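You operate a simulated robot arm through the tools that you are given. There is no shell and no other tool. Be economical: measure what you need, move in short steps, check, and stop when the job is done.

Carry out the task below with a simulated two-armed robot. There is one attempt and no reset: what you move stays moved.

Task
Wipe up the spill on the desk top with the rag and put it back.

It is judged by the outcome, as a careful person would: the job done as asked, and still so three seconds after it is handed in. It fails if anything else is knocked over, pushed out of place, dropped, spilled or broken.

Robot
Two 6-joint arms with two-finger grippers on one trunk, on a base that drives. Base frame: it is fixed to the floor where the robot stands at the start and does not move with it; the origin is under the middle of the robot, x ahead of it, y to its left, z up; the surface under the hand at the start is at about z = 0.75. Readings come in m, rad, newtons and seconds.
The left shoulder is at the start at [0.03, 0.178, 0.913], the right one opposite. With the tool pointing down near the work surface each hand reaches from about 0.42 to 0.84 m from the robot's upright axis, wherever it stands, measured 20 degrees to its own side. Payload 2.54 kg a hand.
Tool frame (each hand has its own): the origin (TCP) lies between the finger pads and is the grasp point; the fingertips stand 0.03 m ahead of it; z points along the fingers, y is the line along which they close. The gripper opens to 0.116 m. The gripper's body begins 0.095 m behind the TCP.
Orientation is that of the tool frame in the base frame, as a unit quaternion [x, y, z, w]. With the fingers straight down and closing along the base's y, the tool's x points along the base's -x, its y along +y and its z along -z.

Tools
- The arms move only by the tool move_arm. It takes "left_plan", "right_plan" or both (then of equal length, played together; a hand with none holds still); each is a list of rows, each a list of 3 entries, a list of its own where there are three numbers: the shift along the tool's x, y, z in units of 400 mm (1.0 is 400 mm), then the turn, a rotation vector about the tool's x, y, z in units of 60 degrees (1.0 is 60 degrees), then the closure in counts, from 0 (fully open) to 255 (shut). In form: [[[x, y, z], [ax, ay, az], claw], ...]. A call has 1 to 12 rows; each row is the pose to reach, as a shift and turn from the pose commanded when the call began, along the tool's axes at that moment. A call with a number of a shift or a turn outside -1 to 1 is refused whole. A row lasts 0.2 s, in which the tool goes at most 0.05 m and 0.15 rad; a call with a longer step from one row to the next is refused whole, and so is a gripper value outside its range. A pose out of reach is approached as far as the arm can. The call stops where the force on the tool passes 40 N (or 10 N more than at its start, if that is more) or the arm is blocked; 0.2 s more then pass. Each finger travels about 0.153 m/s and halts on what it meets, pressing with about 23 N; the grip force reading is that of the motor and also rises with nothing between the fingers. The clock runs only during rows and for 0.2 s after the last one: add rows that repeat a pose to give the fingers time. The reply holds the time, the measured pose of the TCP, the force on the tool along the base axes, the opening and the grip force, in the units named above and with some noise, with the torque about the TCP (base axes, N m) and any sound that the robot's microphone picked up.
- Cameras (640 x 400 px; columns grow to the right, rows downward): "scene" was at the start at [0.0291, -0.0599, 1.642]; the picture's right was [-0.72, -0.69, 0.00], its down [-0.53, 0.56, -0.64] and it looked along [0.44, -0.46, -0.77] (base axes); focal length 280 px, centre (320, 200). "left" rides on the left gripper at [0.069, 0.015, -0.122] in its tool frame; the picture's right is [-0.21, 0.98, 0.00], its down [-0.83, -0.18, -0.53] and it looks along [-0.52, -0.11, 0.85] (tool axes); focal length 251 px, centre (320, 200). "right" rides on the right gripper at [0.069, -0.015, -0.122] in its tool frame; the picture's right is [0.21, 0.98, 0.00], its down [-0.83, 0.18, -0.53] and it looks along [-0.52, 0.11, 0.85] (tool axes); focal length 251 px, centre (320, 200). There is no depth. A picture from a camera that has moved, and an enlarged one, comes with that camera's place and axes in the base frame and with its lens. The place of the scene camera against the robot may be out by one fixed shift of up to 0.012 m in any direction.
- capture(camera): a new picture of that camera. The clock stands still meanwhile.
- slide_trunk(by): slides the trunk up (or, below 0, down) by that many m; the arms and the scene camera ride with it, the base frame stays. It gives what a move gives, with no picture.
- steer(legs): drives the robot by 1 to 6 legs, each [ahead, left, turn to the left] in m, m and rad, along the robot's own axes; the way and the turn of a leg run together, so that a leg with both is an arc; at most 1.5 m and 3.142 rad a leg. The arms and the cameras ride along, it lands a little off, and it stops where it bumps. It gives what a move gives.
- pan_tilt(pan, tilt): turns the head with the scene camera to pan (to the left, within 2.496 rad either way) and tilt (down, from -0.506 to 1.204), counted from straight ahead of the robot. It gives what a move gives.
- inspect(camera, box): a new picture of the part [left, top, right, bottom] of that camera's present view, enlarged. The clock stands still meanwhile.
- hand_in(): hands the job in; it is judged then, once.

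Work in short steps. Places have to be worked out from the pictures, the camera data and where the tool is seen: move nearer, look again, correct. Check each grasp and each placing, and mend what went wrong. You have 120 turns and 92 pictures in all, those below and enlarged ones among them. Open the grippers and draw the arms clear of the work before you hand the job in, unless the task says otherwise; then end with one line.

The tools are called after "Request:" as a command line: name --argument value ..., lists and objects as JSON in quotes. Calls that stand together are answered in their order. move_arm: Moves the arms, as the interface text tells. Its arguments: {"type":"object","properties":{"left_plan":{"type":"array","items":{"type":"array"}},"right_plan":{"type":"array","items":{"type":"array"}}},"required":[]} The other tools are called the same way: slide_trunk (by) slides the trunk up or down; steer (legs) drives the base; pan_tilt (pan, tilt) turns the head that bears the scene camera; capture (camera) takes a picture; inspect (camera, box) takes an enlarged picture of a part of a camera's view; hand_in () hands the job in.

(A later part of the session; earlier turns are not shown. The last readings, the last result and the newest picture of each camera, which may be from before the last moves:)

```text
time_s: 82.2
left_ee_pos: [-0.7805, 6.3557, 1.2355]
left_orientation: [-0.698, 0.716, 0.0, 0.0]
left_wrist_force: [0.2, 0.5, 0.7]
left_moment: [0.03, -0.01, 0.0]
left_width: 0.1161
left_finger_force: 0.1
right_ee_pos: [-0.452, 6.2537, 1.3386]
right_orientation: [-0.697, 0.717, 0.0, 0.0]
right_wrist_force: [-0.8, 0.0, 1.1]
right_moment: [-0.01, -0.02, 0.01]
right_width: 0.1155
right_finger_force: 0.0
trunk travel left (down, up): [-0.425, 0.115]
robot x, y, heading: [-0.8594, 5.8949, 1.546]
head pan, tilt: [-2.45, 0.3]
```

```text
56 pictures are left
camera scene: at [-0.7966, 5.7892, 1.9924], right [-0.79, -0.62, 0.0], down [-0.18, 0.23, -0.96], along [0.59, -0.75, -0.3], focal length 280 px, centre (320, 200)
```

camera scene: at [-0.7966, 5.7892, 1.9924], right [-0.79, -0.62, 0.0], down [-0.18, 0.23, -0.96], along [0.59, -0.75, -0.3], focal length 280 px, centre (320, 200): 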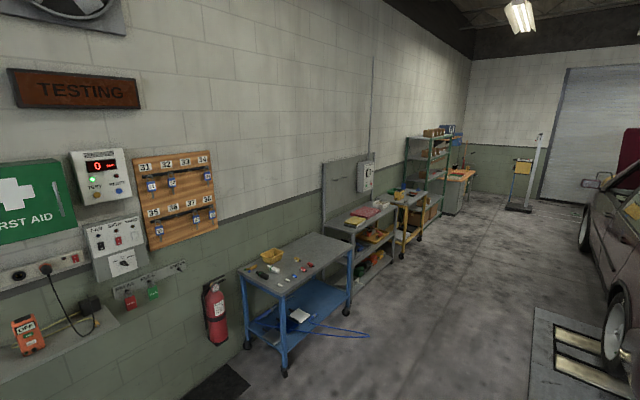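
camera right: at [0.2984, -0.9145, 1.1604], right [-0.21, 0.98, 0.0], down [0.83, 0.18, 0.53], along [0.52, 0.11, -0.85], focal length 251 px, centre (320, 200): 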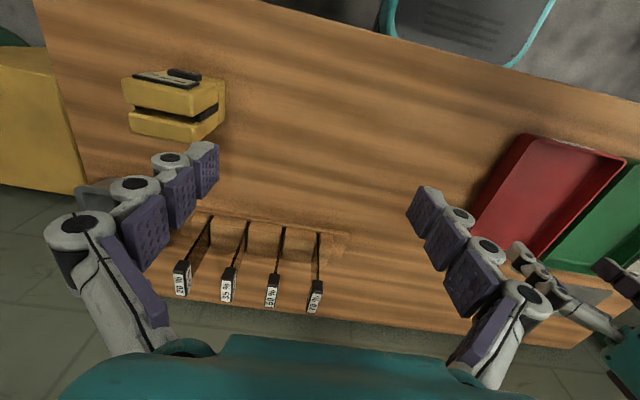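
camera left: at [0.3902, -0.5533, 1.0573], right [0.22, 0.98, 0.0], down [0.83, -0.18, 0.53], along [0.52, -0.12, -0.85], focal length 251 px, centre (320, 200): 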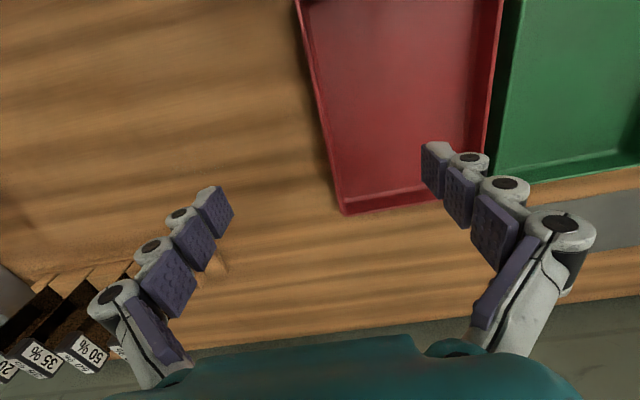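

Nothing here. I'll drive back along the aisle to the front of the car and look at the tool bench side from there, with the head raised.

Request:
steer --legs '[[0, -0.3, 0.026], [-1.5, 0, 0], [-1.5, 0, 0], [-1.5, 0, 0], [-1.3, 0, 0]]'

Request:
pan_tilt --pan -2.3 --tilt 0.5

Request:
capture --camera "scene"

Request:
pan_tilt --pan 2.1 --tilt 0.3

Request:
capture --camera "scene"

```text
time_s: 111.6
left_ee_pos: [-0.4897, 0.5161, 1.2355]
left_orientation: [0.707, -0.707, 0.0, 0.001]
left_wrist_force: [0.7, 0.2, 0.6]
left_moment: [0.0, 0.0, -0.03]
left_width: 0.1161
left_finger_force: 0.1
right_ee_pos: [-0.1593, 0.4246, 1.3375]
right_orientation: [0.708, -0.707, 0.001, 0.0]
right_wrist_force: [0.1, 0.8, 0.5]
right_moment: [0.0, 0.0, 0.02]
right_width: 0.1161
right_finger_force: 0.1
trunk travel left (down, up): [-0.425, 0.115]
robot x, y, heading: [-0.5559, 0.0581, 1.572]
head pan, tilt: [-2.45, 0.3]
```

```text
time_s: 112.3
left_ee_pos: [-0.4902, 0.5155, 1.2366]
left_orientation: [0.708, -0.706, 0.0, -0.001]
left_wrist_force: [1.0, -0.8, 0.2]
left_moment: [0.03, -0.01, 0.0]
left_width: 0.116
left_finger_force: 0.1
right_ee_pos: [-0.1608, 0.4226, 1.3386]
right_orientation: [0.708, -0.707, 0.0, 0.0]
right_wrist_force: [0.7, -0.3, -0.5]
right_moment: [0.05, 0.02, 0.01]
right_width: 0.1162
right_finger_force: 0.0
trunk travel left (down, up): [-0.425, 0.115]
robot x, y, heading: [-0.5596, 0.0578, 1.572]
head pan, tilt: [-2.3, 0.499]
```

```text
55 pictures are left
camera scene: at [-0.4827, -0.039, 1.9741], right [-0.67, -0.75, 0.0], down [-0.36, 0.32, -0.88], along [0.66, -0.59, -0.48], focal length 280 px, centre (320, 200)
```

scene: 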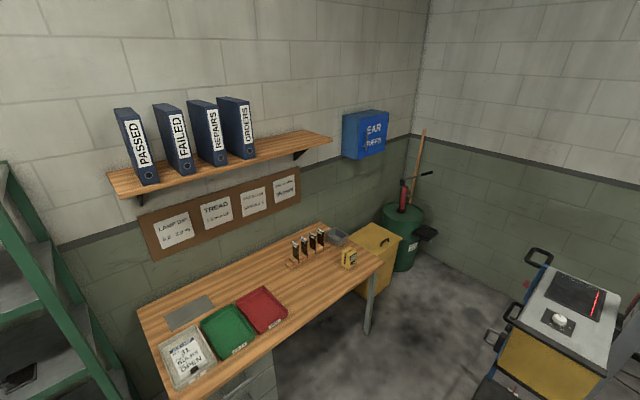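

```text
time_s: 115.9
left_ee_pos: [-0.4896, 0.5163, 1.2356]
left_orientation: [0.707, -0.707, 0.0, 0.001]
left_wrist_force: [0.0, -1.0, -0.4]
left_moment: [-0.01, 0.02, 0.0]
left_width: 0.1159
left_finger_force: 0.0
right_ee_pos: [-0.1593, 0.424, 1.3381]
right_orientation: [0.708, -0.706, 0.0, -0.001]
right_wrist_force: [0.6, -0.2, -0.6]
right_moment: [-0.01, -0.01, -0.02]
right_width: 0.1158
right_finger_force: 0.1
trunk travel left (down, up): [-0.425, 0.115]
robot x, y, heading: [-0.5598, 0.0541, 1.57]
head pan, tilt: [2.1, 0.3]
```

```text
54 pictures are left
camera scene: at [-0.6311, -0.0253, 1.9924], right [-0.51, 0.86, 0.0], down [0.26, 0.15, -0.96], along [-0.82, -0.48, -0.3], focal length 280 px, centre (320, 200)
```

scene: 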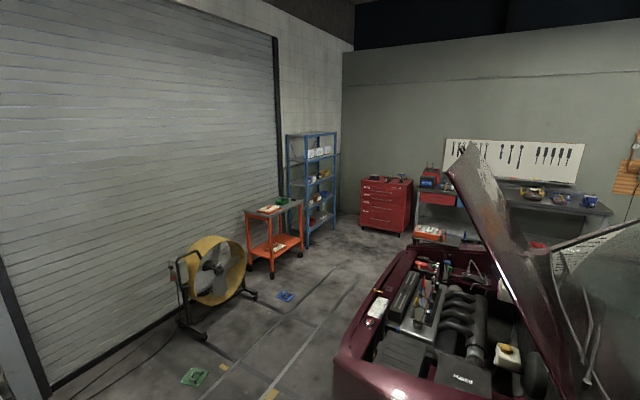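

The desk is unobstructed from here. I'll zoom closely on it, and on the tool bench.

Request:
inspect --camera "scene" --box '[400, 160, 620, 260]'

Request:
pan_tilt --pan -2.3 --tilt 0.5

Request:
inspect --camera "scene" --box '[270, 215, 420, 310]'

Request:
inspect --camera "scene" --box '[130, 270, 290, 390]'

```text
2.91 times, centred on (510, 210) of scene
camera zoom: at [-0.6311, -0.0253, 1.9924], right [-0.51, 0.86, 0.0], down [0.26, 0.15, -0.96], along [-0.82, -0.48, -0.3], focal length 814 px, centre (-233, 171)
```

zoom: 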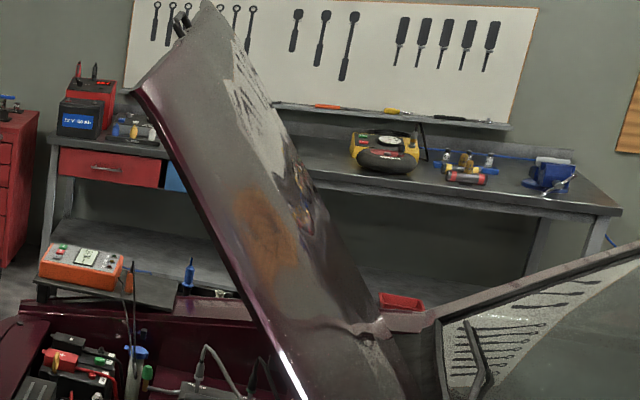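

```text
time_s: 119.4
left_ee_pos: [-0.4899, 0.5156, 1.235]
left_orientation: [0.708, -0.706, 0.0, 0.0]
left_wrist_force: [1.0, 0.0, 0.3]
left_moment: [0.01, 0.04, 0.01]
left_width: 0.1159
left_finger_force: 0.0
right_ee_pos: [-0.1607, 0.4251, 1.337]
right_orientation: [0.708, -0.706, 0.0, 0.0]
right_wrist_force: [-0.2, 0.1, 0.1]
right_moment: [0.02, -0.02, 0.02]
right_width: 0.1162
right_finger_force: 0.0
trunk travel left (down, up): [-0.425, 0.115]
robot x, y, heading: [-0.5568, 0.0555, 1.566]
head pan, tilt: [-2.3, 0.499]
```

```text
4.21 times, centred on (345, 262) of scene
camera zoom: at [-0.4826, -0.0387, 1.974], right [-0.67, -0.75, 0.0], down [-0.36, 0.32, -0.88], along [0.66, -0.58, -0.48], focal length 1178 px, centre (215, -63)
```

zoom: 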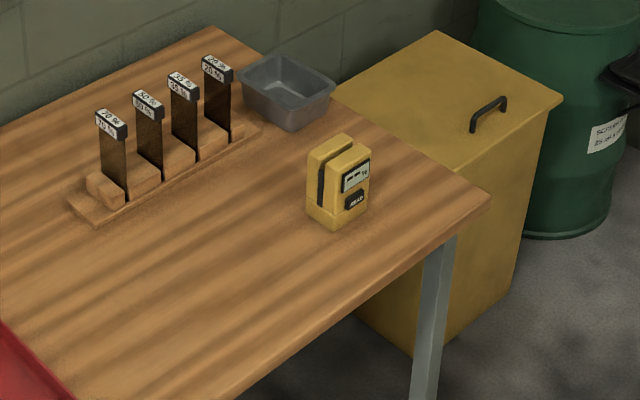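

```text
3.33 times, centred on (210, 330) of scene
camera zoom: at [-0.4826, -0.0387, 1.974], right [-0.67, -0.75, 0.0], down [-0.36, 0.32, -0.88], along [0.66, -0.58, -0.48], focal length 932 px, centre (687, -233)
```

zoom: 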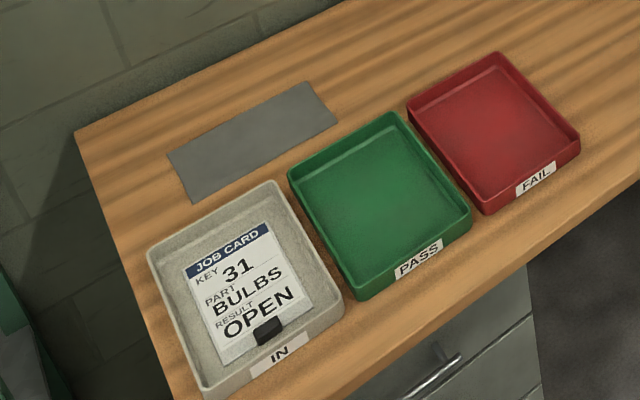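

Still no obvious spill on the wooden desk. I'll zoom harder on its middle and the mat, then look at the orange cart.

Request:
inspect --camera "scene" --box '[230, 250, 330, 320]'

Request:
inspect --camera "scene" --box '[150, 285, 230, 335]'

Request:
pan_tilt --pan 2.1 --tilt 0.3

Request:
inspect --camera "scene" --box '[230, 130, 430, 280]'

```text
5.71 times, centred on (280, 285) of scene
camera zoom: at [-0.4826, -0.0387, 1.974], right [-0.67, -0.75, 0.0], down [-0.36, 0.32, -0.88], along [0.66, -0.58, -0.48], focal length 1598 px, centre (549, -286)
```

zoom: 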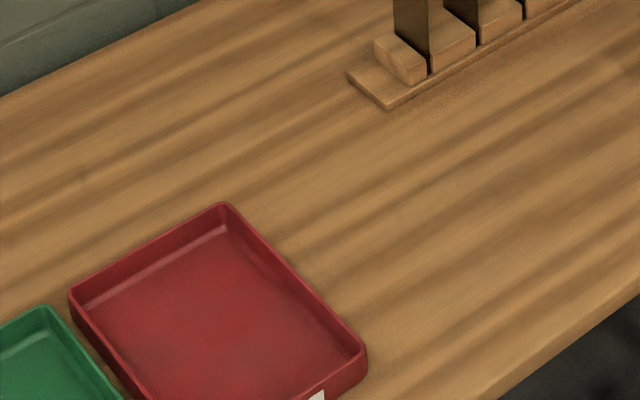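

```text
8.00 times, centred on (190, 310) of scene
camera zoom: at [-0.4826, -0.0387, 1.974], right [-0.67, -0.75, 0.0], down [-0.36, 0.32, -0.88], along [0.66, -0.58, -0.48], focal length 2238 px, centre (1360, -680)
```

zoom: 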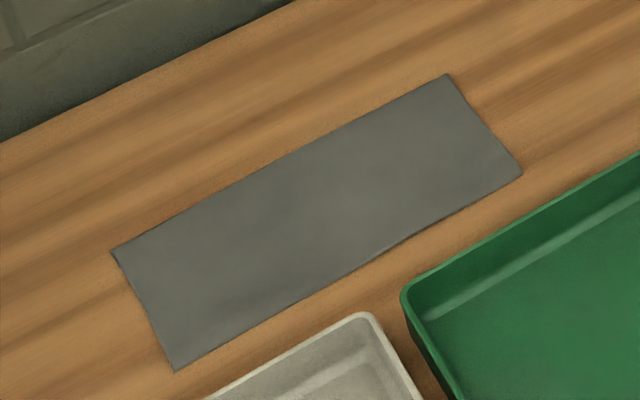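

```text
time_s: 122.9
left_ee_pos: [-0.4892, 0.517, 1.2348]
left_orientation: [-0.707, 0.707, 0.001, 0.0]
left_wrist_force: [-0.8, -0.4, -0.8]
left_moment: [0.02, 0.0, 0.0]
left_width: 0.116
left_finger_force: 0.1
right_ee_pos: [-0.1587, 0.4241, 1.3368]
right_orientation: [0.708, -0.706, 0.0, 0.0]
right_wrist_force: [0.8, 0.2, 0.3]
right_moment: [-0.02, 0.0, -0.01]
right_width: 0.1162
right_finger_force: 0.0
trunk travel left (down, up): [-0.425, 0.115]
robot x, y, heading: [-0.5556, 0.0568, 1.576]
head pan, tilt: [2.1, 0.3]
```

```text
2.67 times, centred on (330, 205) of scene
camera zoom: at [-0.6311, -0.0253, 1.9924], right [-0.51, 0.86, 0.0], down [0.26, 0.15, -0.96], along [-0.82, -0.48, -0.3], focal length 746 px, centre (293, 187)
```

zoom: 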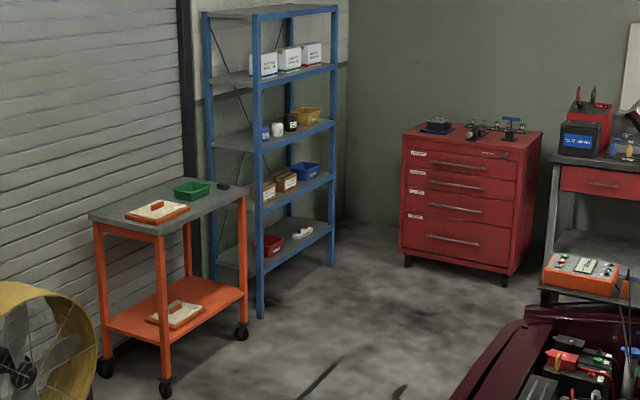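

The grey piece near the wall has slightly wavy edges, so it may be the rag lying flat at about (0.73, -0.19). I'll lower the trunk, return to the desk and look close up.

Request:
slide_trunk --by -0.3

Request:
steer --legs '[[0, 0, -1.571], [0.5, 0, 0]]'

Request:
pan_tilt --pan -0.2 --tilt 0.8

Request:
capture --camera "scene"

Request:
capture --camera "left"

```text
time_s: 125.9
left_ee_pos: [-0.4885, 0.5165, 0.9361]
left_orientation: [0.708, -0.706, 0.0, 0.0]
left_wrist_force: [0.4, -0.2, -0.2]
left_moment: [0.0, 0.02, 0.01]
left_width: 0.1159
left_finger_force: 0.1
right_ee_pos: [-0.1597, 0.423, 1.038]
right_orientation: [-0.707, 0.707, 0.001, 0.0]
right_wrist_force: [0.1, -0.3, -0.9]
right_moment: [0.01, 0.04, -0.01]
right_width: 0.1158
right_finger_force: 0.2
trunk travel left (down, up): [-0.125, 0.415]
robot x, y, heading: [-0.5586, 0.0546, 1.571]
head pan, tilt: [2.1, 0.3]
```

```text
time_s: 132.7
left_ee_pos: [0.4069, -0.0051, 0.9354]
left_orientation: [-0.004, 1.0, -0.001, 0.001]
left_wrist_force: [0.3, 0.7, -1.3]
left_moment: [0.01, -0.01, -0.02]
left_width: 0.116
left_finger_force: 0.0
right_ee_pos: [0.3159, -0.336, 1.0381]
right_orientation: [-0.003, 1.0, 0.0, 0.0]
right_wrist_force: [0.0, -0.3, 0.8]
right_moment: [0.02, 0.03, -0.01]
right_width: 0.1161
right_finger_force: 0.0
trunk travel left (down, up): [-0.125, 0.415]
robot x, y, heading: [-0.0559, 0.0612, 0.004]
head pan, tilt: [2.1, 0.3]
```

```text
time_s: 134.8
left_ee_pos: [0.4062, -0.0053, 0.9358]
left_orientation: [-0.004, 1.0, -0.001, 0.001]
left_wrist_force: [-0.1, 0.9, -0.3]
left_moment: [-0.01, 0.01, 0.02]
left_width: 0.1159
left_finger_force: 0.0
right_ee_pos: [0.3152, -0.3361, 1.0373]
right_orientation: [-0.003, 1.0, 0.0, 0.0]
right_wrist_force: [0.0, -1.5, -0.9]
right_moment: [-0.03, 0.01, -0.01]
right_width: 0.116
right_finger_force: 0.1
trunk travel left (down, up): [-0.125, 0.415]
robot x, y, heading: [-0.0532, 0.0619, 0.006]
head pan, tilt: [-0.201, 0.799]
```

```text
47 pictures are left
camera scene: at [0.0003, 0.0387, 1.6481], right [-0.19, -0.98, 0.0], down [-0.7, 0.14, -0.7], along [0.68, -0.13, -0.72], focal length 280 px, centre (320, 200)
```

scene: 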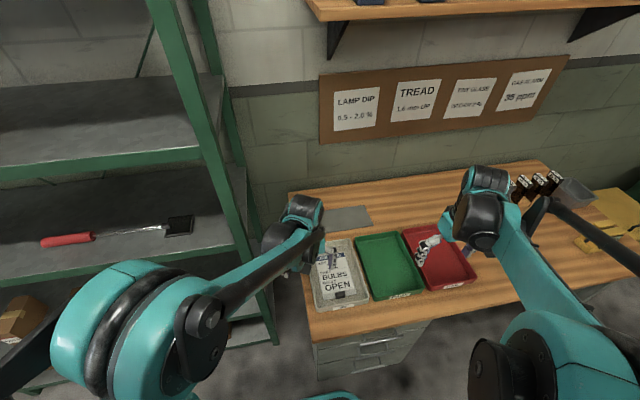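

```text
46 pictures are left
camera left: at [0.3359, 0.0104, 1.0573], right [0.21, 0.98, 0.0], down [0.83, -0.18, 0.53], along [0.52, -0.11, -0.85], focal length 251 px, centre (320, 200)
```

left: 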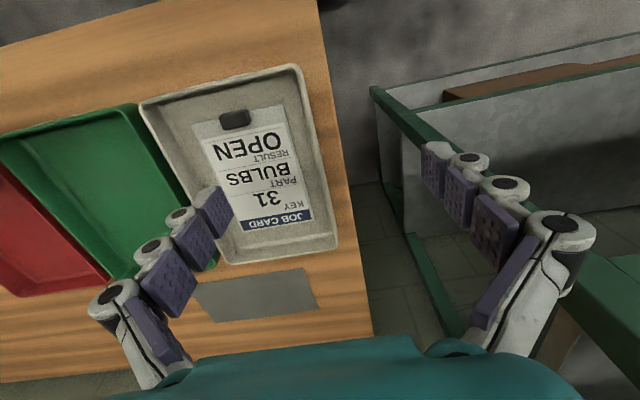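

Request:
inspect --camera "left" --box '[180, 255, 340, 335]'

Request:
inspect --camera "scene" --box '[290, 190, 410, 260]'

```text
4.00 times, centred on (260, 295) of left
camera zoom: at [0.3359, 0.0104, 1.0573], right [0.21, 0.98, 0.0], down [0.83, -0.18, 0.53], along [0.52, -0.11, -0.85], focal length 1006 px, centre (560, -180)
```

zoom: 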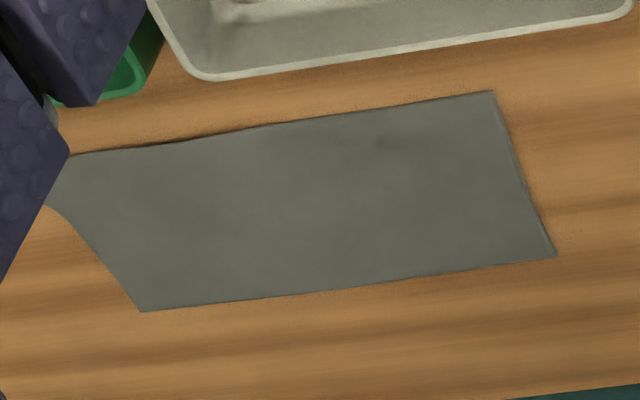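

```text
5.33 times, centred on (350, 225) of scene
camera zoom: at [0.0003, 0.0387, 1.6481], right [-0.19, -0.98, 0.0], down [-0.7, 0.14, -0.7], along [0.68, -0.13, -0.72], focal length 1492 px, centre (160, 67)
```

zoom: 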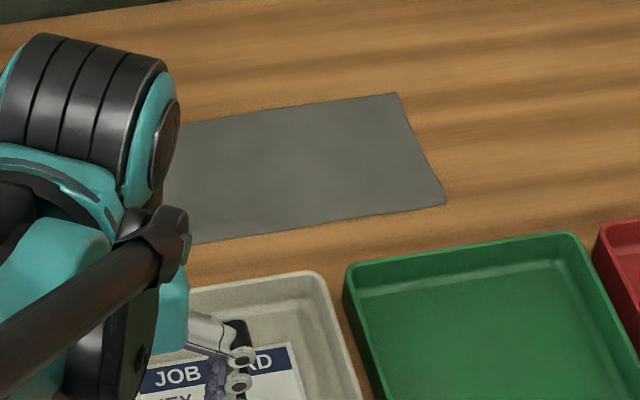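

It looks like cloth (a raised edge with shadow): probably the rag. Now I need to find a faint spill; checking the right camera zoomed over the desk middle, where I saw a small smudge near (0.77, -0.48).

Request:
capture --camera "right"

Request:
inspect --camera "scene" --box '[360, 155, 560, 260]'

```text
43 pictures are left
camera right: at [0.2472, -0.3516, 1.1604], right [-0.22, 0.97, 0.0], down [0.82, 0.19, 0.53], along [0.52, 0.12, -0.85], focal length 251 px, centre (320, 200)
```

right: 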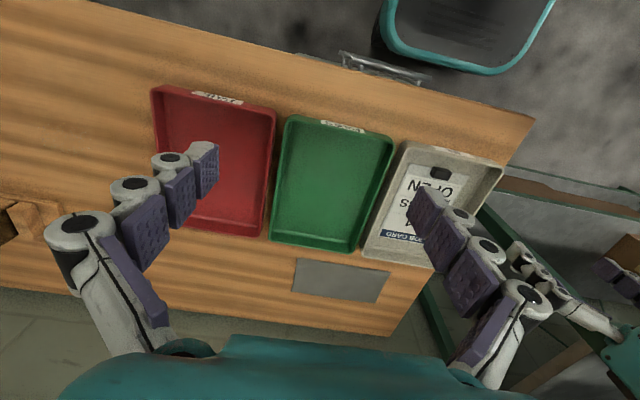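

```text
3.20 times, centred on (460, 208) of scene
camera zoom: at [0.0003, 0.0387, 1.6481], right [-0.19, -0.98, 0.0], down [-0.7, 0.14, -0.7], along [0.68, -0.13, -0.72], focal length 895 px, centre (-128, 176)
```

zoom: 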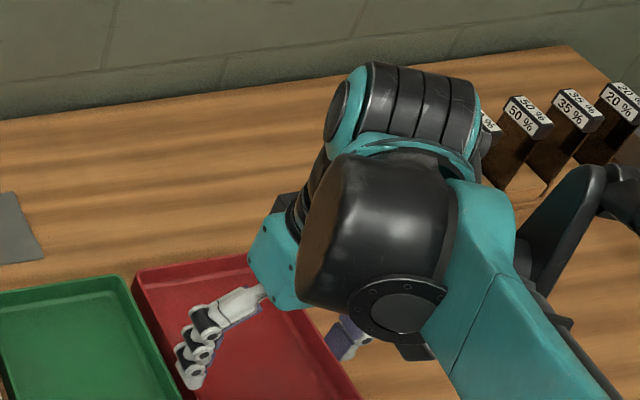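

No spill patch visible yet. A clear liquid might only show from another angle, so I'll drive right and look back along the desk.

Request:
steer --legs '[[-0.1, -0.9, 0]]'

Request:
pan_tilt --pan 0.5 --tilt 0.75

Request:
capture --camera "scene"

Request:
capture --camera "right"

```text
time_s: 139.6
left_ee_pos: [0.3125, -0.9127, 0.9351]
left_orientation: [-0.002, 1.0, 0.0, 0.0]
left_wrist_force: [-0.7, -0.9, -0.2]
left_moment: [-0.04, 0.01, -0.01]
left_width: 0.116
left_finger_force: 0.1
right_ee_pos: [0.2215, -1.2433, 1.0373]
right_orientation: [-0.002, 1.0, -0.001, 0.0]
right_wrist_force: [-0.5, -0.6, 0.6]
right_moment: [0.01, 0.0, -0.02]
right_width: 0.1162
right_finger_force: 0.1
trunk travel left (down, up): [-0.125, 0.415]
robot x, y, heading: [-0.1471, -0.8523, 0.008]
head pan, tilt: [-0.201, 0.799]
```

```text
time_s: 140.7
left_ee_pos: [0.311, -0.9116, 0.9364]
left_orientation: [-0.002, 1.0, 0.0, 0.0]
left_wrist_force: [-0.3, 0.0, -0.5]
left_moment: [0.0, 0.01, 0.04]
left_width: 0.1162
left_finger_force: 0.0
right_ee_pos: [0.2206, -1.2437, 1.0371]
right_orientation: [-0.002, 1.0, 0.0, 0.0]
right_wrist_force: [0.4, 0.3, 0.0]
right_moment: [0.03, 0.0, 0.0]
right_width: 0.116
right_finger_force: 0.0
trunk travel left (down, up): [-0.125, 0.415]
robot x, y, heading: [-0.1464, -0.8466, 0.002]
head pan, tilt: [0.499, 0.75]
```

```text
41 pictures are left
camera scene: at [-0.0997, -0.8114, 1.652], right [0.48, -0.88, 0.0], down [-0.6, -0.33, -0.73], along [0.64, 0.35, -0.68], focal length 280 px, centre (320, 200)
```

scene: 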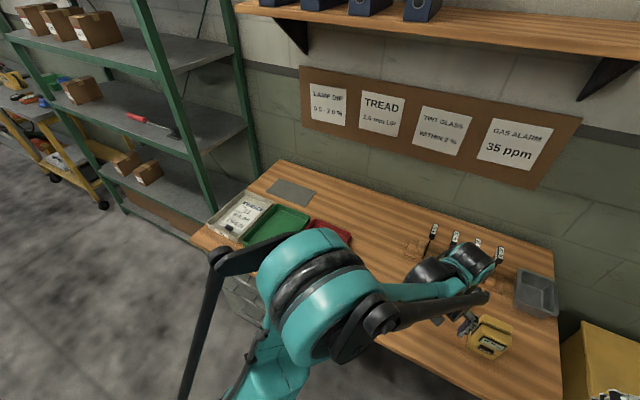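

```text
40 pictures are left
camera right: at [0.1524, -1.2581, 1.1604], right [-0.22, 0.98, 0.0], down [0.83, 0.19, 0.53], along [0.52, 0.12, -0.85], focal length 251 px, centre (320, 200)
```

right: 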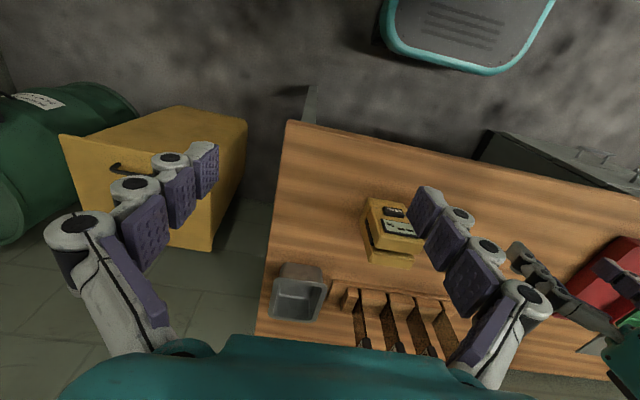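

Request:
inspect --camera "right" --box '[240, 190, 480, 340]'

Request:
inspect --camera "scene" --box '[250, 150, 440, 270]'

Request:
inspect --camera "scene" --box '[400, 200, 590, 390]'

```text
2.67 times, centred on (360, 265) of right
camera zoom: at [0.1524, -1.2581, 1.1604], right [-0.22, 0.98, 0.0], down [0.83, 0.19, 0.53], along [0.52, 0.12, -0.85], focal length 670 px, centre (213, 27)
```

zoom: 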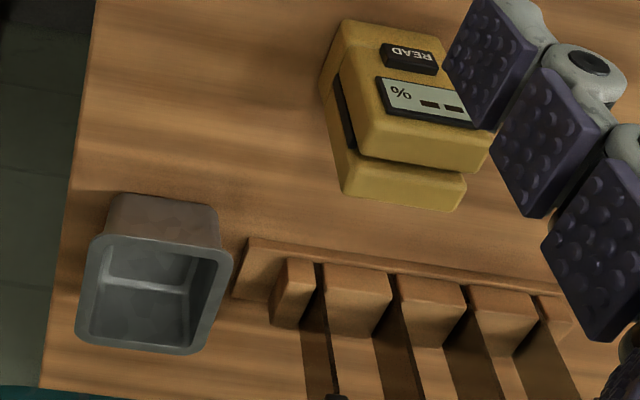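

```text
3.33 times, centred on (345, 210) of scene
camera zoom: at [-0.0997, -0.8114, 1.652], right [0.48, -0.88, 0.0], down [-0.6, -0.33, -0.73], along [0.64, 0.35, -0.68], focal length 932 px, centre (237, 167)
```

zoom: 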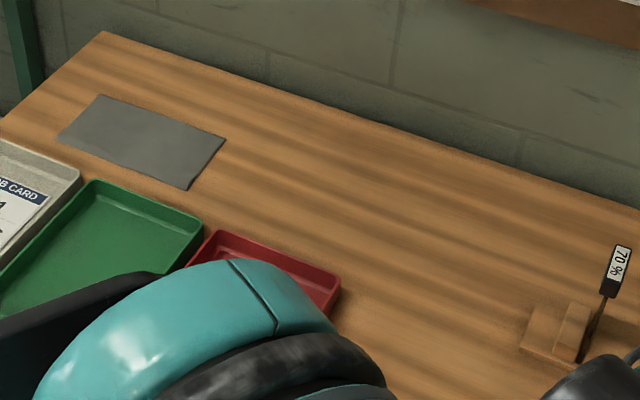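

```text
2.11 times, centred on (495, 295) of scene
camera zoom: at [-0.0997, -0.8114, 1.652], right [0.48, -0.88, 0.0], down [-0.6, -0.33, -0.73], along [0.64, 0.35, -0.68], focal length 589 px, centre (-48, 0)
```

zoom: 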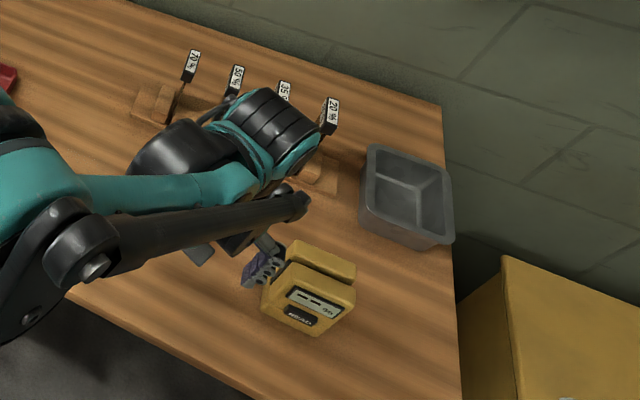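

The entire desk surface is clear except under the grey cloth (about 0.22 × 0.12 m at x 0.68–0.80, y −0.30…−0.08), so the spill may be beneath it. I'll place the robot so the left arm reaches the cloth and look closely from above.

Request:
steer --legs '[[0.0, 0.4, 0], [0.18, 0, 0]]'

Request:
pan_tilt --pan 0.35 --tilt 0.85

```text
time_s: 144.4
left_ee_pos: [0.479, -0.5072, 0.9367]
left_orientation: [-0.004, 1.0, 0.0, 0.003]
left_wrist_force: [-0.9, -0.1, 0.0]
left_moment: [0.02, -0.05, 0.01]
left_width: 0.1159
left_finger_force: 0.1
right_ee_pos: [0.3887, -0.8396, 1.039]
right_orientation: [-0.004, 1.0, 0.001, 0.001]
right_wrist_force: [-1.6, 0.2, 0.4]
right_moment: [0.02, -0.08, 0.0]
right_width: 0.1159
right_finger_force: 0.1
trunk travel left (down, up): [-0.125, 0.415]
robot x, y, heading: [0.017, -0.4437, 0.007]
head pan, tilt: [0.499, 0.75]
stopped in leg 2: the robot was blocked; the commanded pose is now the measured one
```

```text
time_s: 145.1
left_ee_pos: [0.4812, -0.5083, 0.9347]
left_orientation: [-0.004, 1.0, 0.0, 0.0]
left_wrist_force: [-1.3, 0.0, -0.8]
left_moment: [-0.02, 0.0, 0.0]
left_width: 0.116
left_finger_force: 0.1
right_ee_pos: [0.3913, -0.8388, 1.0375]
right_orientation: [-0.005, 1.0, 0.0, 0.0]
right_wrist_force: [-0.2, 0.2, -0.1]
right_moment: [0.02, -0.02, 0.03]
right_width: 0.1162
right_finger_force: 0.0
trunk travel left (down, up): [-0.125, 0.415]
robot x, y, heading: [0.0181, -0.4439, 0.008]
head pan, tilt: [0.351, 0.85]
```

I bumped the desk lightly; backing off 2 cm. Then I bring the left hand over the cloth area for a close view.

Request:
steer --legs '[[-0.02, 0, 0]]'

Request:
move_arm --left_plan '[[[-0.035, 0.1, 0], [0, 0, 0], 0], [[-0.07, 0.2, 0], [0, 0, 0], 0], [[-0.105, 0.3, 0], [0, 0, 0], 0], [[-0.14, 0.4, 0], [0, 0, 0], 0], [[-0.175, 0.5, 0], [0, 0, 0], 0], [[-0.21, 0.6, 0], [0, 0, 0], 0], [[-0.245, 0.7, 0], [0, 0, 0], 0], [[-0.28, 0.8, 0], [0, 0, 0], 0]]'

Request:
capture --camera "left"

Request:
capture --camera "scene"

```text
time_s: 145.9
left_ee_pos: [0.4585, -0.5086, 0.9366]
left_orientation: [-0.004, 1.0, 0.0, 0.001]
left_wrist_force: [0.0, -0.5, 0.6]
left_moment: [0.0, -0.04, -0.01]
left_width: 0.1161
left_finger_force: 0.1
right_ee_pos: [0.3689, -0.8391, 1.0381]
right_orientation: [-0.004, 1.0, 0.0, 0.001]
right_wrist_force: [-0.5, 0.1, 1.2]
right_moment: [-0.02, -0.05, 0.02]
right_width: 0.1158
right_finger_force: 0.1
trunk travel left (down, up): [-0.125, 0.415]
robot x, y, heading: [-0.0016, -0.4473, 0.009]
head pan, tilt: [0.351, 0.85]
```

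```text
time_s: 147.7
left_ee_pos: [0.5724, -0.1864, 0.9359]
left_orientation: [-0.004, 1.0, 0.001, 0.0]
left_wrist_force: [-0.3, 0.6, -0.1]
left_moment: [0.0, 0.01, 0.04]
left_width: 0.1159
left_finger_force: 0.1
right_ee_pos: [0.3713, -0.8378, 1.0381]
right_orientation: [-0.004, 1.0, 0.0, 0.0]
right_wrist_force: [-0.9, -1.0, 0.5]
right_moment: [-0.04, 0.01, -0.03]
right_width: 0.116
right_finger_force: 0.1
trunk travel left (down, up): [-0.125, 0.415]
robot x, y, heading: [-0.0018, -0.4436, 0.006]
head pan, tilt: [0.351, 0.85]
```

```text
36 pictures are left
camera left: at [0.5014, -0.1699, 1.0572], right [0.21, 0.98, 0.0], down [0.83, -0.17, 0.53], along [0.52, -0.11, -0.85], focal length 251 px, centre (320, 200)
```

left: 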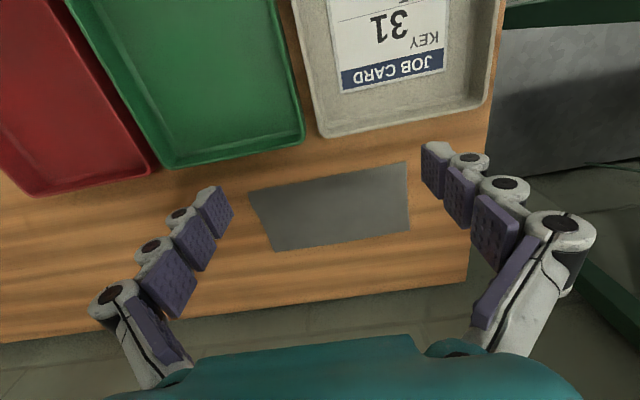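

```text
35 pictures are left
camera scene: at [0.0489, -0.4199, 1.644], right [0.35, -0.94, 0.0], down [-0.7, -0.26, -0.66], along [0.62, 0.23, -0.75], focal length 280 px, centre (320, 200)
```

scene: 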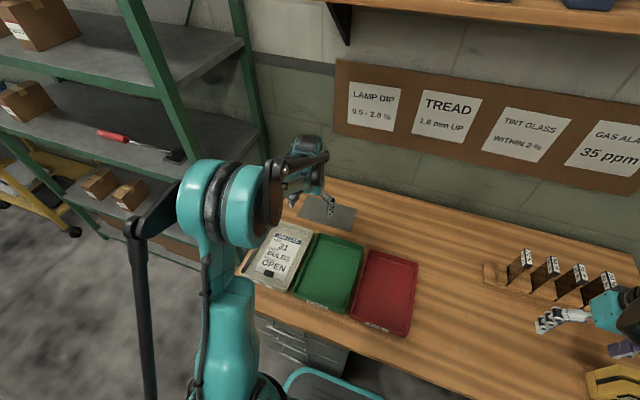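

Wrist camera gives the cloth at x 0.655–0.773, y −0.303…−0.085, with a curled −y edge. Zooming to see its thickness and edges.

Request:
inspect --camera "left" --box '[225, 150, 435, 265]'

```text
3.05 times, centred on (330, 208) of left
camera zoom: at [0.5014, -0.1699, 1.0572], right [0.21, 0.98, 0.0], down [0.83, -0.17, 0.53], along [0.52, -0.11, -0.85], focal length 766 px, centre (290, 177)
```

zoom: 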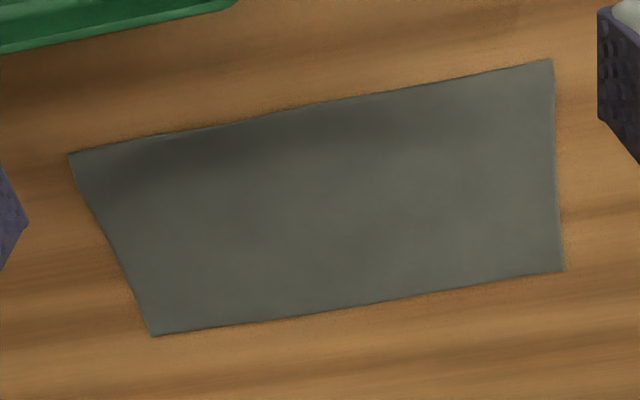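

Up close it is a thin flat mat with straight edges, not clearly a rag. Before touching it, I'll examine the wall benches with folded cloths more closely; first retracting the left arm.

Request:
move_arm --left_plan '[[[0.035, -0.1, 0], [0, 0, 0], 0], [[0.07, -0.2, 0], [0, 0, 0], 0], [[0.105, -0.3, 0], [0, 0, 0], 0], [[0.14, -0.4, 0], [0, 0, 0], 0], [[0.175, -0.5, 0], [0, 0, 0], 0], [[0.21, -0.6, 0], [0, 0, 0], 0], [[0.245, -0.7, 0], [0, 0, 0], 0], [[0.28, -0.8, 0], [0, 0, 0], 0]]'

Request:
steer --legs '[[-0.6, 0, 0], [0, 0, 1.571], [1.3, 0, 0], [1.3, 0, 0]]'

Request:
slide_trunk --by 0.3

Request:
pan_tilt --pan -1.2 --tilt 0.7

Request:
capture --camera "scene"

```text
time_s: 149.5
left_ee_pos: [0.4607, -0.5102, 0.9348]
left_orientation: [-0.004, 1.0, -0.001, 0.001]
left_wrist_force: [0.0, -0.9, -1.2]
left_moment: [0.07, -0.03, -0.03]
left_width: 0.116
left_finger_force: 0.1
right_ee_pos: [0.3707, -0.8388, 1.0376]
right_orientation: [-0.004, 1.0, 0.0, -0.001]
right_wrist_force: [-0.4, -0.2, 0.2]
right_moment: [0.01, 0.01, -0.01]
right_width: 0.1158
right_finger_force: 0.0
trunk travel left (down, up): [-0.125, 0.415]
robot x, y, heading: [0.0006, -0.445, 0.007]
head pan, tilt: [0.351, 0.85]
```

```text
time_s: 169.0
left_ee_pos: [-0.6123, 2.6189, 0.9344]
left_orientation: [0.718, -0.696, 0.0, 0.0]
left_wrist_force: [0.3, 0.0, 0.1]
left_moment: [0.01, -0.01, 0.01]
left_width: 0.116
left_finger_force: 0.1
right_ee_pos: [-0.2816, 2.5344, 1.0371]
right_orientation: [0.718, -0.696, 0.0, 0.0]
right_wrist_force: [-0.6, -0.6, -0.6]
right_moment: [-0.01, 0.02, 0.0]
right_width: 0.1161
right_finger_force: 0.0
trunk travel left (down, up): [-0.125, 0.415]
robot x, y, heading: [-0.6633, 2.1513, 1.603]
head pan, tilt: [0.351, 0.85]
```

```text
time_s: 172.0
left_ee_pos: [-0.6135, 2.6168, 1.2349]
left_orientation: [0.718, -0.696, -0.002, -0.001]
left_wrist_force: [0.4, -0.2, 0.0]
left_moment: [-0.01, -0.02, 0.0]
left_width: 0.1163
left_finger_force: 0.0
right_ee_pos: [-0.2811, 2.5346, 1.338]
right_orientation: [0.718, -0.696, 0.0, 0.0]
right_wrist_force: [-0.2, -0.1, -1.3]
right_moment: [0.0, -0.04, 0.02]
right_width: 0.1158
right_finger_force: 0.0
trunk travel left (down, up): [-0.425, 0.115]
robot x, y, heading: [-0.6668, 2.1544, 1.599]
head pan, tilt: [0.351, 0.85]
```

```text
time_s: 173.6
left_ee_pos: [-0.6151, 2.6155, 1.2353]
left_orientation: [0.718, -0.696, -0.001, 0.0]
left_wrist_force: [0.7, 0.1, 0.0]
left_moment: [0.03, 0.0, -0.02]
left_width: 0.1159
left_finger_force: 0.1
right_ee_pos: [-0.2821, 2.534, 1.3386]
right_orientation: [0.718, -0.696, 0.0, 0.001]
right_wrist_force: [0.1, 0.0, 0.4]
right_moment: [-0.01, 0.01, -0.02]
right_width: 0.116
right_finger_force: 0.1
trunk travel left (down, up): [-0.425, 0.115]
robot x, y, heading: [-0.6687, 2.1506, 1.604]
head pan, tilt: [-1.201, 0.7]
```

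```text
33 pictures are left
camera scene: at [-0.5822, 2.1526, 1.9563], right [0.39, -0.92, 0.0], down [-0.59, -0.25, -0.76], along [0.7, 0.3, -0.64], focal length 280 px, centre (320, 200)
```

scene: 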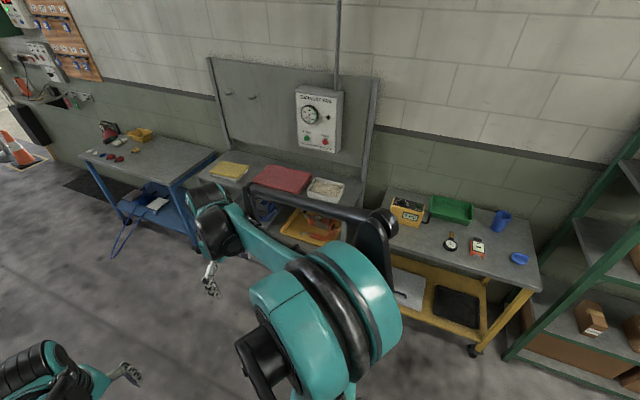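

Request:
inspect --camera "scene" --box '[190, 140, 370, 255]'

Request:
inspect --camera "scene" --box '[370, 180, 560, 320]'

```text
3.48 times, centred on (280, 198) of scene
camera zoom: at [-0.5822, 2.1526, 1.9563], right [0.39, -0.92, 0.0], down [-0.59, -0.25, -0.76], along [0.7, 0.3, -0.64], focal length 973 px, centre (459, 209)
```

zoom: 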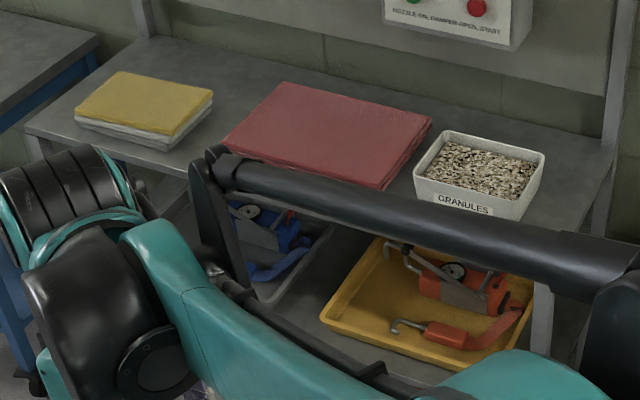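

```text
2.86 times, centred on (465, 250) of scene
camera zoom: at [-0.5822, 2.1526, 1.9563], right [0.39, -0.92, 0.0], down [-0.59, -0.25, -0.76], along [0.7, 0.3, -0.64], focal length 799 px, centre (-94, 57)
```

zoom: 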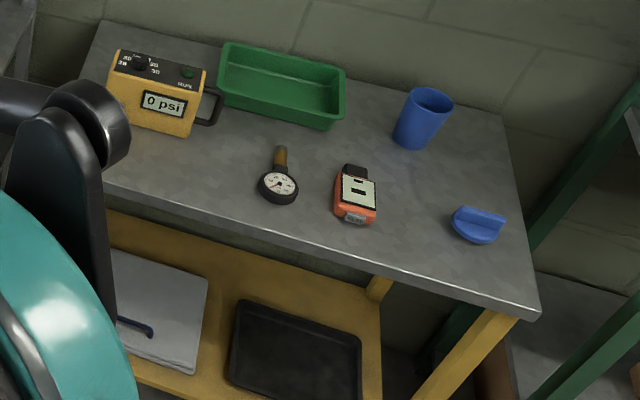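

Those benches hold granules, covers and pads, with no spill either. So I return to the desk; the grey sheet (whose short edge is slightly bent, so soft) is the only rag candidate there, and the spill may lie beneath it.

Request:
slide_trunk --by -0.3

Request:
steer --legs '[[0, 0, -1.602], [0, -1.3, 0], [0, -1.3, 0], [0.64, 0, 0]]'

```text
time_s: 176.6
left_ee_pos: [-0.6126, 2.6162, 0.9352]
left_orientation: [0.718, -0.696, -0.001, 0.0]
left_wrist_force: [0.5, -0.3, -0.1]
left_moment: [-0.01, 0.01, -0.01]
left_width: 0.1161
left_finger_force: 0.1
right_ee_pos: [-0.2817, 2.5334, 1.0376]
right_orientation: [0.718, -0.696, 0.0, 0.0]
right_wrist_force: [0.1, 0.8, -0.1]
right_moment: [0.02, -0.02, 0.04]
right_width: 0.116
right_finger_force: 0.1
trunk travel left (down, up): [-0.125, 0.415]
robot x, y, heading: [-0.6691, 2.1532, 1.603]
head pan, tilt: [-1.201, 0.7]
```

```text
time_s: 196.4
left_ee_pos: [0.4527, -0.5199, 0.9345]
left_orientation: [-0.002, 1.0, 0.0, 0.0]
left_wrist_force: [0.1, 0.8, -1.3]
left_moment: [-0.02, 0.0, 0.03]
left_width: 0.1161
left_finger_force: 0.0
right_ee_pos: [0.3612, -0.8509, 1.0382]
right_orientation: [-0.002, 1.0, 0.0, 0.0]
right_wrist_force: [-0.5, 0.6, 1.0]
right_moment: [0.04, 0.03, 0.01]
right_width: 0.116
right_finger_force: 0.0
trunk travel left (down, up): [-0.125, 0.415]
robot x, y, heading: [-0.0099, -0.4514, 0.002]
head pan, tilt: [-1.201, 0.7]
```

Moving the left hand above the sheet's middle with the fingers part-closed, then a look.

Request:
move_arm --left_plan '[[[-0.065, 0.0815, 0.021], [0, 0, 0], 123], [[-0.13, 0.163, 0.042], [0, 0, 0], 123], [[-0.196, 0.2445, 0.064], [0, 0, 0], 123], [[-0.261, 0.326, 0.085], [0, 0, 0], 123], [[-0.326, 0.4075, 0.106], [0, 0, 0], 123], [[-0.39, 0.489, 0.127], [0, 0, 0], 123], [[-0.457, 0.5705, 0.149], [0, 0, 0], 123], [[-0.522, 0.652, 0.17], [0, 0, 0], 123], [[-0.587, 0.7335, 0.191], [0, 0, 0], 123], [[-0.6525, 0.815, 0.2125], [0, 0, 0], 123]]'

Request:
capture --camera "left"

```text
time_s: 198.6
left_ee_pos: [0.7117, -0.192, 0.8491]
left_orientation: [-0.003, 1.0, 0.0, -0.001]
left_wrist_force: [0.8, -0.2, -0.2]
left_moment: [-0.02, 0.02, -0.01]
left_width: 0.06
left_finger_force: 0.0
right_ee_pos: [0.3614, -0.8497, 1.0377]
right_orientation: [-0.002, 1.0, -0.002, 0.0]
right_wrist_force: [-0.7, 0.2, 0.0]
right_moment: [-0.01, 0.04, 0.03]
right_width: 0.1161
right_finger_force: 0.0
trunk travel left (down, up): [-0.125, 0.415]
robot x, y, heading: [-0.0123, -0.4547, 0.007]
head pan, tilt: [-1.201, 0.7]
```

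```text
30 pictures are left
camera left: at [0.6423, -0.1771, 0.9706], right [0.21, 0.98, 0.0], down [0.83, -0.18, 0.53], along [0.52, -0.11, -0.85], focal length 251 px, centre (320, 200)
```

left: 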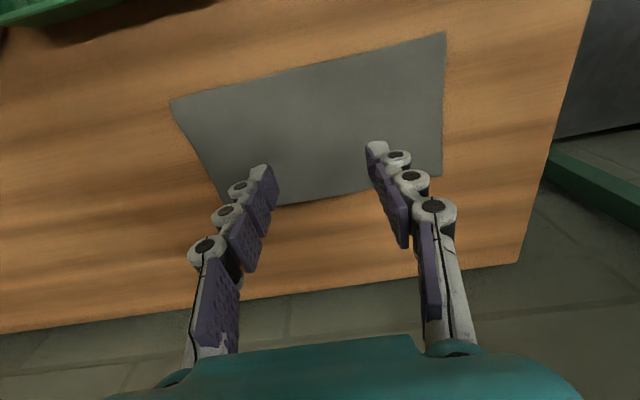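

The −y edge is clearly curved, so it is a soft cloth. A zoom on that edge will tell how high it stands.

Request:
inspect --camera "left" --box '[150, 70, 310, 220]'

```text
2.67 times, centred on (230, 145) of left
camera zoom: at [0.6423, -0.1771, 0.9706], right [0.21, 0.98, 0.0], down [0.83, -0.18, 0.53], along [0.52, -0.11, -0.85], focal length 670 px, centre (560, 347)
```

zoom: 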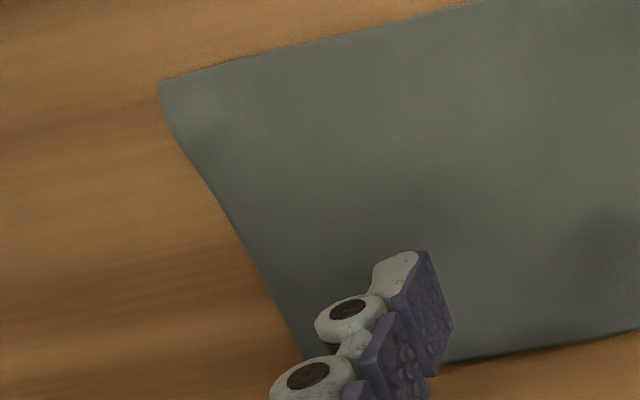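

A soft thin cloth indeed. I descend gently until the fingertips touch it.

Request:
move_arm --left_plan '[[[0, 0, 0.06], [0, 0, 0], 123], [[0, 0, 0.11], [0, 0, 0], 123], [[0, 0, 0.14], [0, 0, 0], 123], [[0, 0, 0.155], [0, 0, 0], 123], [[0, 0, 0.165], [0, 0, 0], 123], [[0, 0, 0.17], [0, 0, 0], 123]]'

```text
time_s: 200.0
left_ee_pos: [0.7109, -0.1935, 0.7823]
left_orientation: [-0.003, 1.0, 0.0, 0.001]
left_wrist_force: [-0.4, -0.3, 0.2]
left_moment: [0.01, 0.01, -0.01]
left_width: 0.0599
left_finger_force: 0.1
right_ee_pos: [0.3607, -0.8501, 1.0377]
right_orientation: [-0.002, 1.0, 0.0, 0.0]
right_wrist_force: [-0.9, 0.4, 0.4]
right_moment: [0.03, 0.01, -0.02]
right_width: 0.1162
right_finger_force: 0.0
trunk travel left (down, up): [-0.125, 0.415]
robot x, y, heading: [-0.0096, -0.4552, 0.007]
head pan, tilt: [-1.201, 0.7]
```

No contact at 0.782; going down in 2 mm steps and then closing.

Request:
move_arm --left_plan '[[[0, 0, 0.005], [0, 0, 0], 123], [[0, 0, 0.01], [0, 0, 0], 123], [[0, 0, 0.014], [0, 0, 0], 123], [[0, 0, 0.014], [0, 0, 0], 123]]'

```text
time_s: 201.0
left_ee_pos: [0.7106, -0.1938, 0.7766]
left_orientation: [-0.003, 1.0, -0.001, 0.001]
left_wrist_force: [-0.2, -0.3, 23.8]
left_moment: [0.03, 0.05, -0.01]
left_width: 0.0638
left_finger_force: 9.2
right_ee_pos: [0.3595, -0.8496, 1.0385]
right_orientation: [-0.003, 1.0, 0.0, 0.0]
right_wrist_force: [0.3, -0.4, -0.6]
right_moment: [0.0, -0.02, -0.01]
right_width: 0.1161
right_finger_force: 0.0
trunk travel left (down, up): [-0.125, 0.415]
robot x, y, heading: [-0.013, -0.4545, 0.008]
head pan, tilt: [-1.201, 0.7]
```

Contact with 24 N. Closing the fingers to gather the cloth.

Request:
move_arm --left_plan '[[[0, 0, 0], [0, 0, 0], 170], [[0, 0, 0], [0, 0, 0], 210], [[0, 0, 0], [0, 0, 0], 255], [[0, 0, 0], [0, 0, 0], 255], [[0, 0, 0], [0, 0, 0], 255]]'

Request:
capture --camera "left"

```text
time_s: 201.7
left_ee_pos: [0.7108, -0.1951, 0.7807]
left_orientation: [-0.002, 1.0, 0.0, 0.004]
left_wrist_force: [2.1, -2.1, 34.0]
left_moment: [-0.16, -0.05, 0.02]
left_width: 0.0049
left_finger_force: 23.0
right_ee_pos: [0.3577, -0.8514, 1.0385]
right_orientation: [-0.002, 1.0, 0.001, 0.001]
right_wrist_force: [0.4, 0.0, 0.9]
right_moment: [-0.03, 0.0, 0.03]
right_width: 0.1158
right_finger_force: 0.1
trunk travel left (down, up): [-0.125, 0.415]
robot x, y, heading: [-0.0077, -0.453, 0.005]
head pan, tilt: [-1.201, 0.7]
stopped in row 3 (left hand): the force on the tool passed its limit at 44 N (the readings are from after the stop); the commanded pose is now the measured one
```

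```text
28 pictures are left
camera left: at [0.6406, -0.1789, 0.9025], right [0.21, 0.98, 0.0], down [0.82, -0.18, 0.54], along [0.53, -0.11, -0.84], focal length 251 px, centre (320, 200)
```

left: 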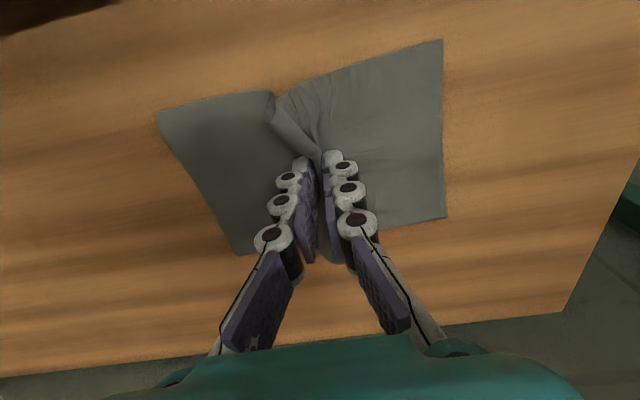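

It is a soft rag and it gathered between the fingers (width 5 mm). Lifting slowly by 6 cm to check the grip and see beneath.

Request:
move_arm --left_plan '[[[0, 0, -0.04], [0, 0, 0], 255], [[0, 0, -0.08], [0, 0, 0], 255], [[0, 0, -0.12], [0, 0, 0], 255], [[0, 0, -0.16], [0, 0, 0], 255], [[0, 0, -0.2], [0, 0, 0], 255], [[0, 0, -0.25], [0, 0, 0], 255]]'

Request:
capture --camera "left"

Request:
pan_tilt --pan 0.3 --tilt 0.8

Request:
inspect --camera "scene" --box '[220, 130, 460, 280]'

```text
time_s: 203.1
left_ee_pos: [0.713, -0.1918, 0.8771]
left_orientation: [-0.003, 1.0, 0.0, 0.001]
left_wrist_force: [0.3, 0.2, -1.0]
left_moment: [0.03, -0.01, 0.03]
left_width: 0.0045
left_finger_force: 23.3
right_ee_pos: [0.3604, -0.8505, 1.0379]
right_orientation: [-0.003, 1.0, 0.001, 0.0]
right_wrist_force: [-0.5, -0.4, 0.6]
right_moment: [0.01, -0.02, 0.0]
right_width: 0.1159
right_finger_force: 0.0
trunk travel left (down, up): [-0.125, 0.415]
robot x, y, heading: [-0.0072, -0.4563, -0.0]
head pan, tilt: [-1.201, 0.7]
```

```text
27 pictures are left
camera left: at [0.6416, -0.1777, 0.9988], right [0.21, 0.98, 0.0], down [0.83, -0.18, 0.54], along [0.52, -0.11, -0.84], focal length 251 px, centre (320, 200)
```

left: 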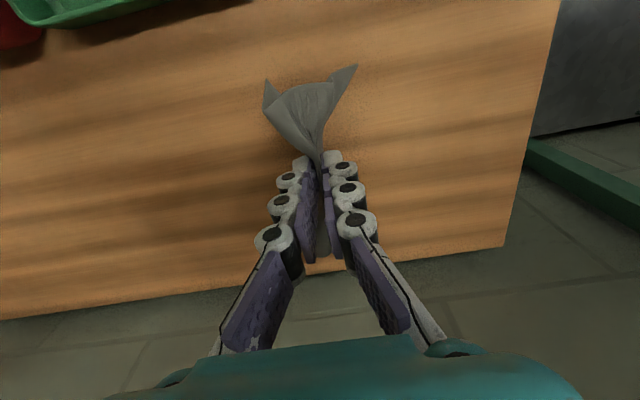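

```text
time_s: 204.7
left_ee_pos: [0.7118, -0.1937, 0.8778]
left_orientation: [-0.003, 1.0, 0.0, 0.001]
left_wrist_force: [0.3, 0.9, -0.1]
left_moment: [0.02, 0.01, -0.02]
left_width: 0.0045
left_finger_force: 23.2
right_ee_pos: [0.3609, -0.8494, 1.0381]
right_orientation: [-0.003, 1.0, 0.0, 0.0]
right_wrist_force: [-0.2, 0.4, -0.4]
right_moment: [0.02, -0.01, 0.03]
right_width: 0.1159
right_finger_force: 0.2
trunk travel left (down, up): [-0.125, 0.415]
robot x, y, heading: [-0.0093, -0.4534, 0.007]
head pan, tilt: [0.3, 0.799]
```

```text
2.67 times, centred on (340, 205) of scene
camera zoom: at [0.043, -0.4346, 1.6481], right [0.3, -0.95, 0.0], down [-0.68, -0.21, -0.7], along [0.67, 0.21, -0.72], focal length 746 px, centre (267, 187)
```

zoom: 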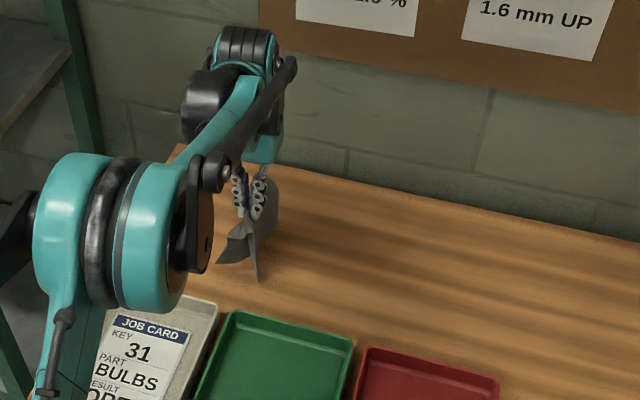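

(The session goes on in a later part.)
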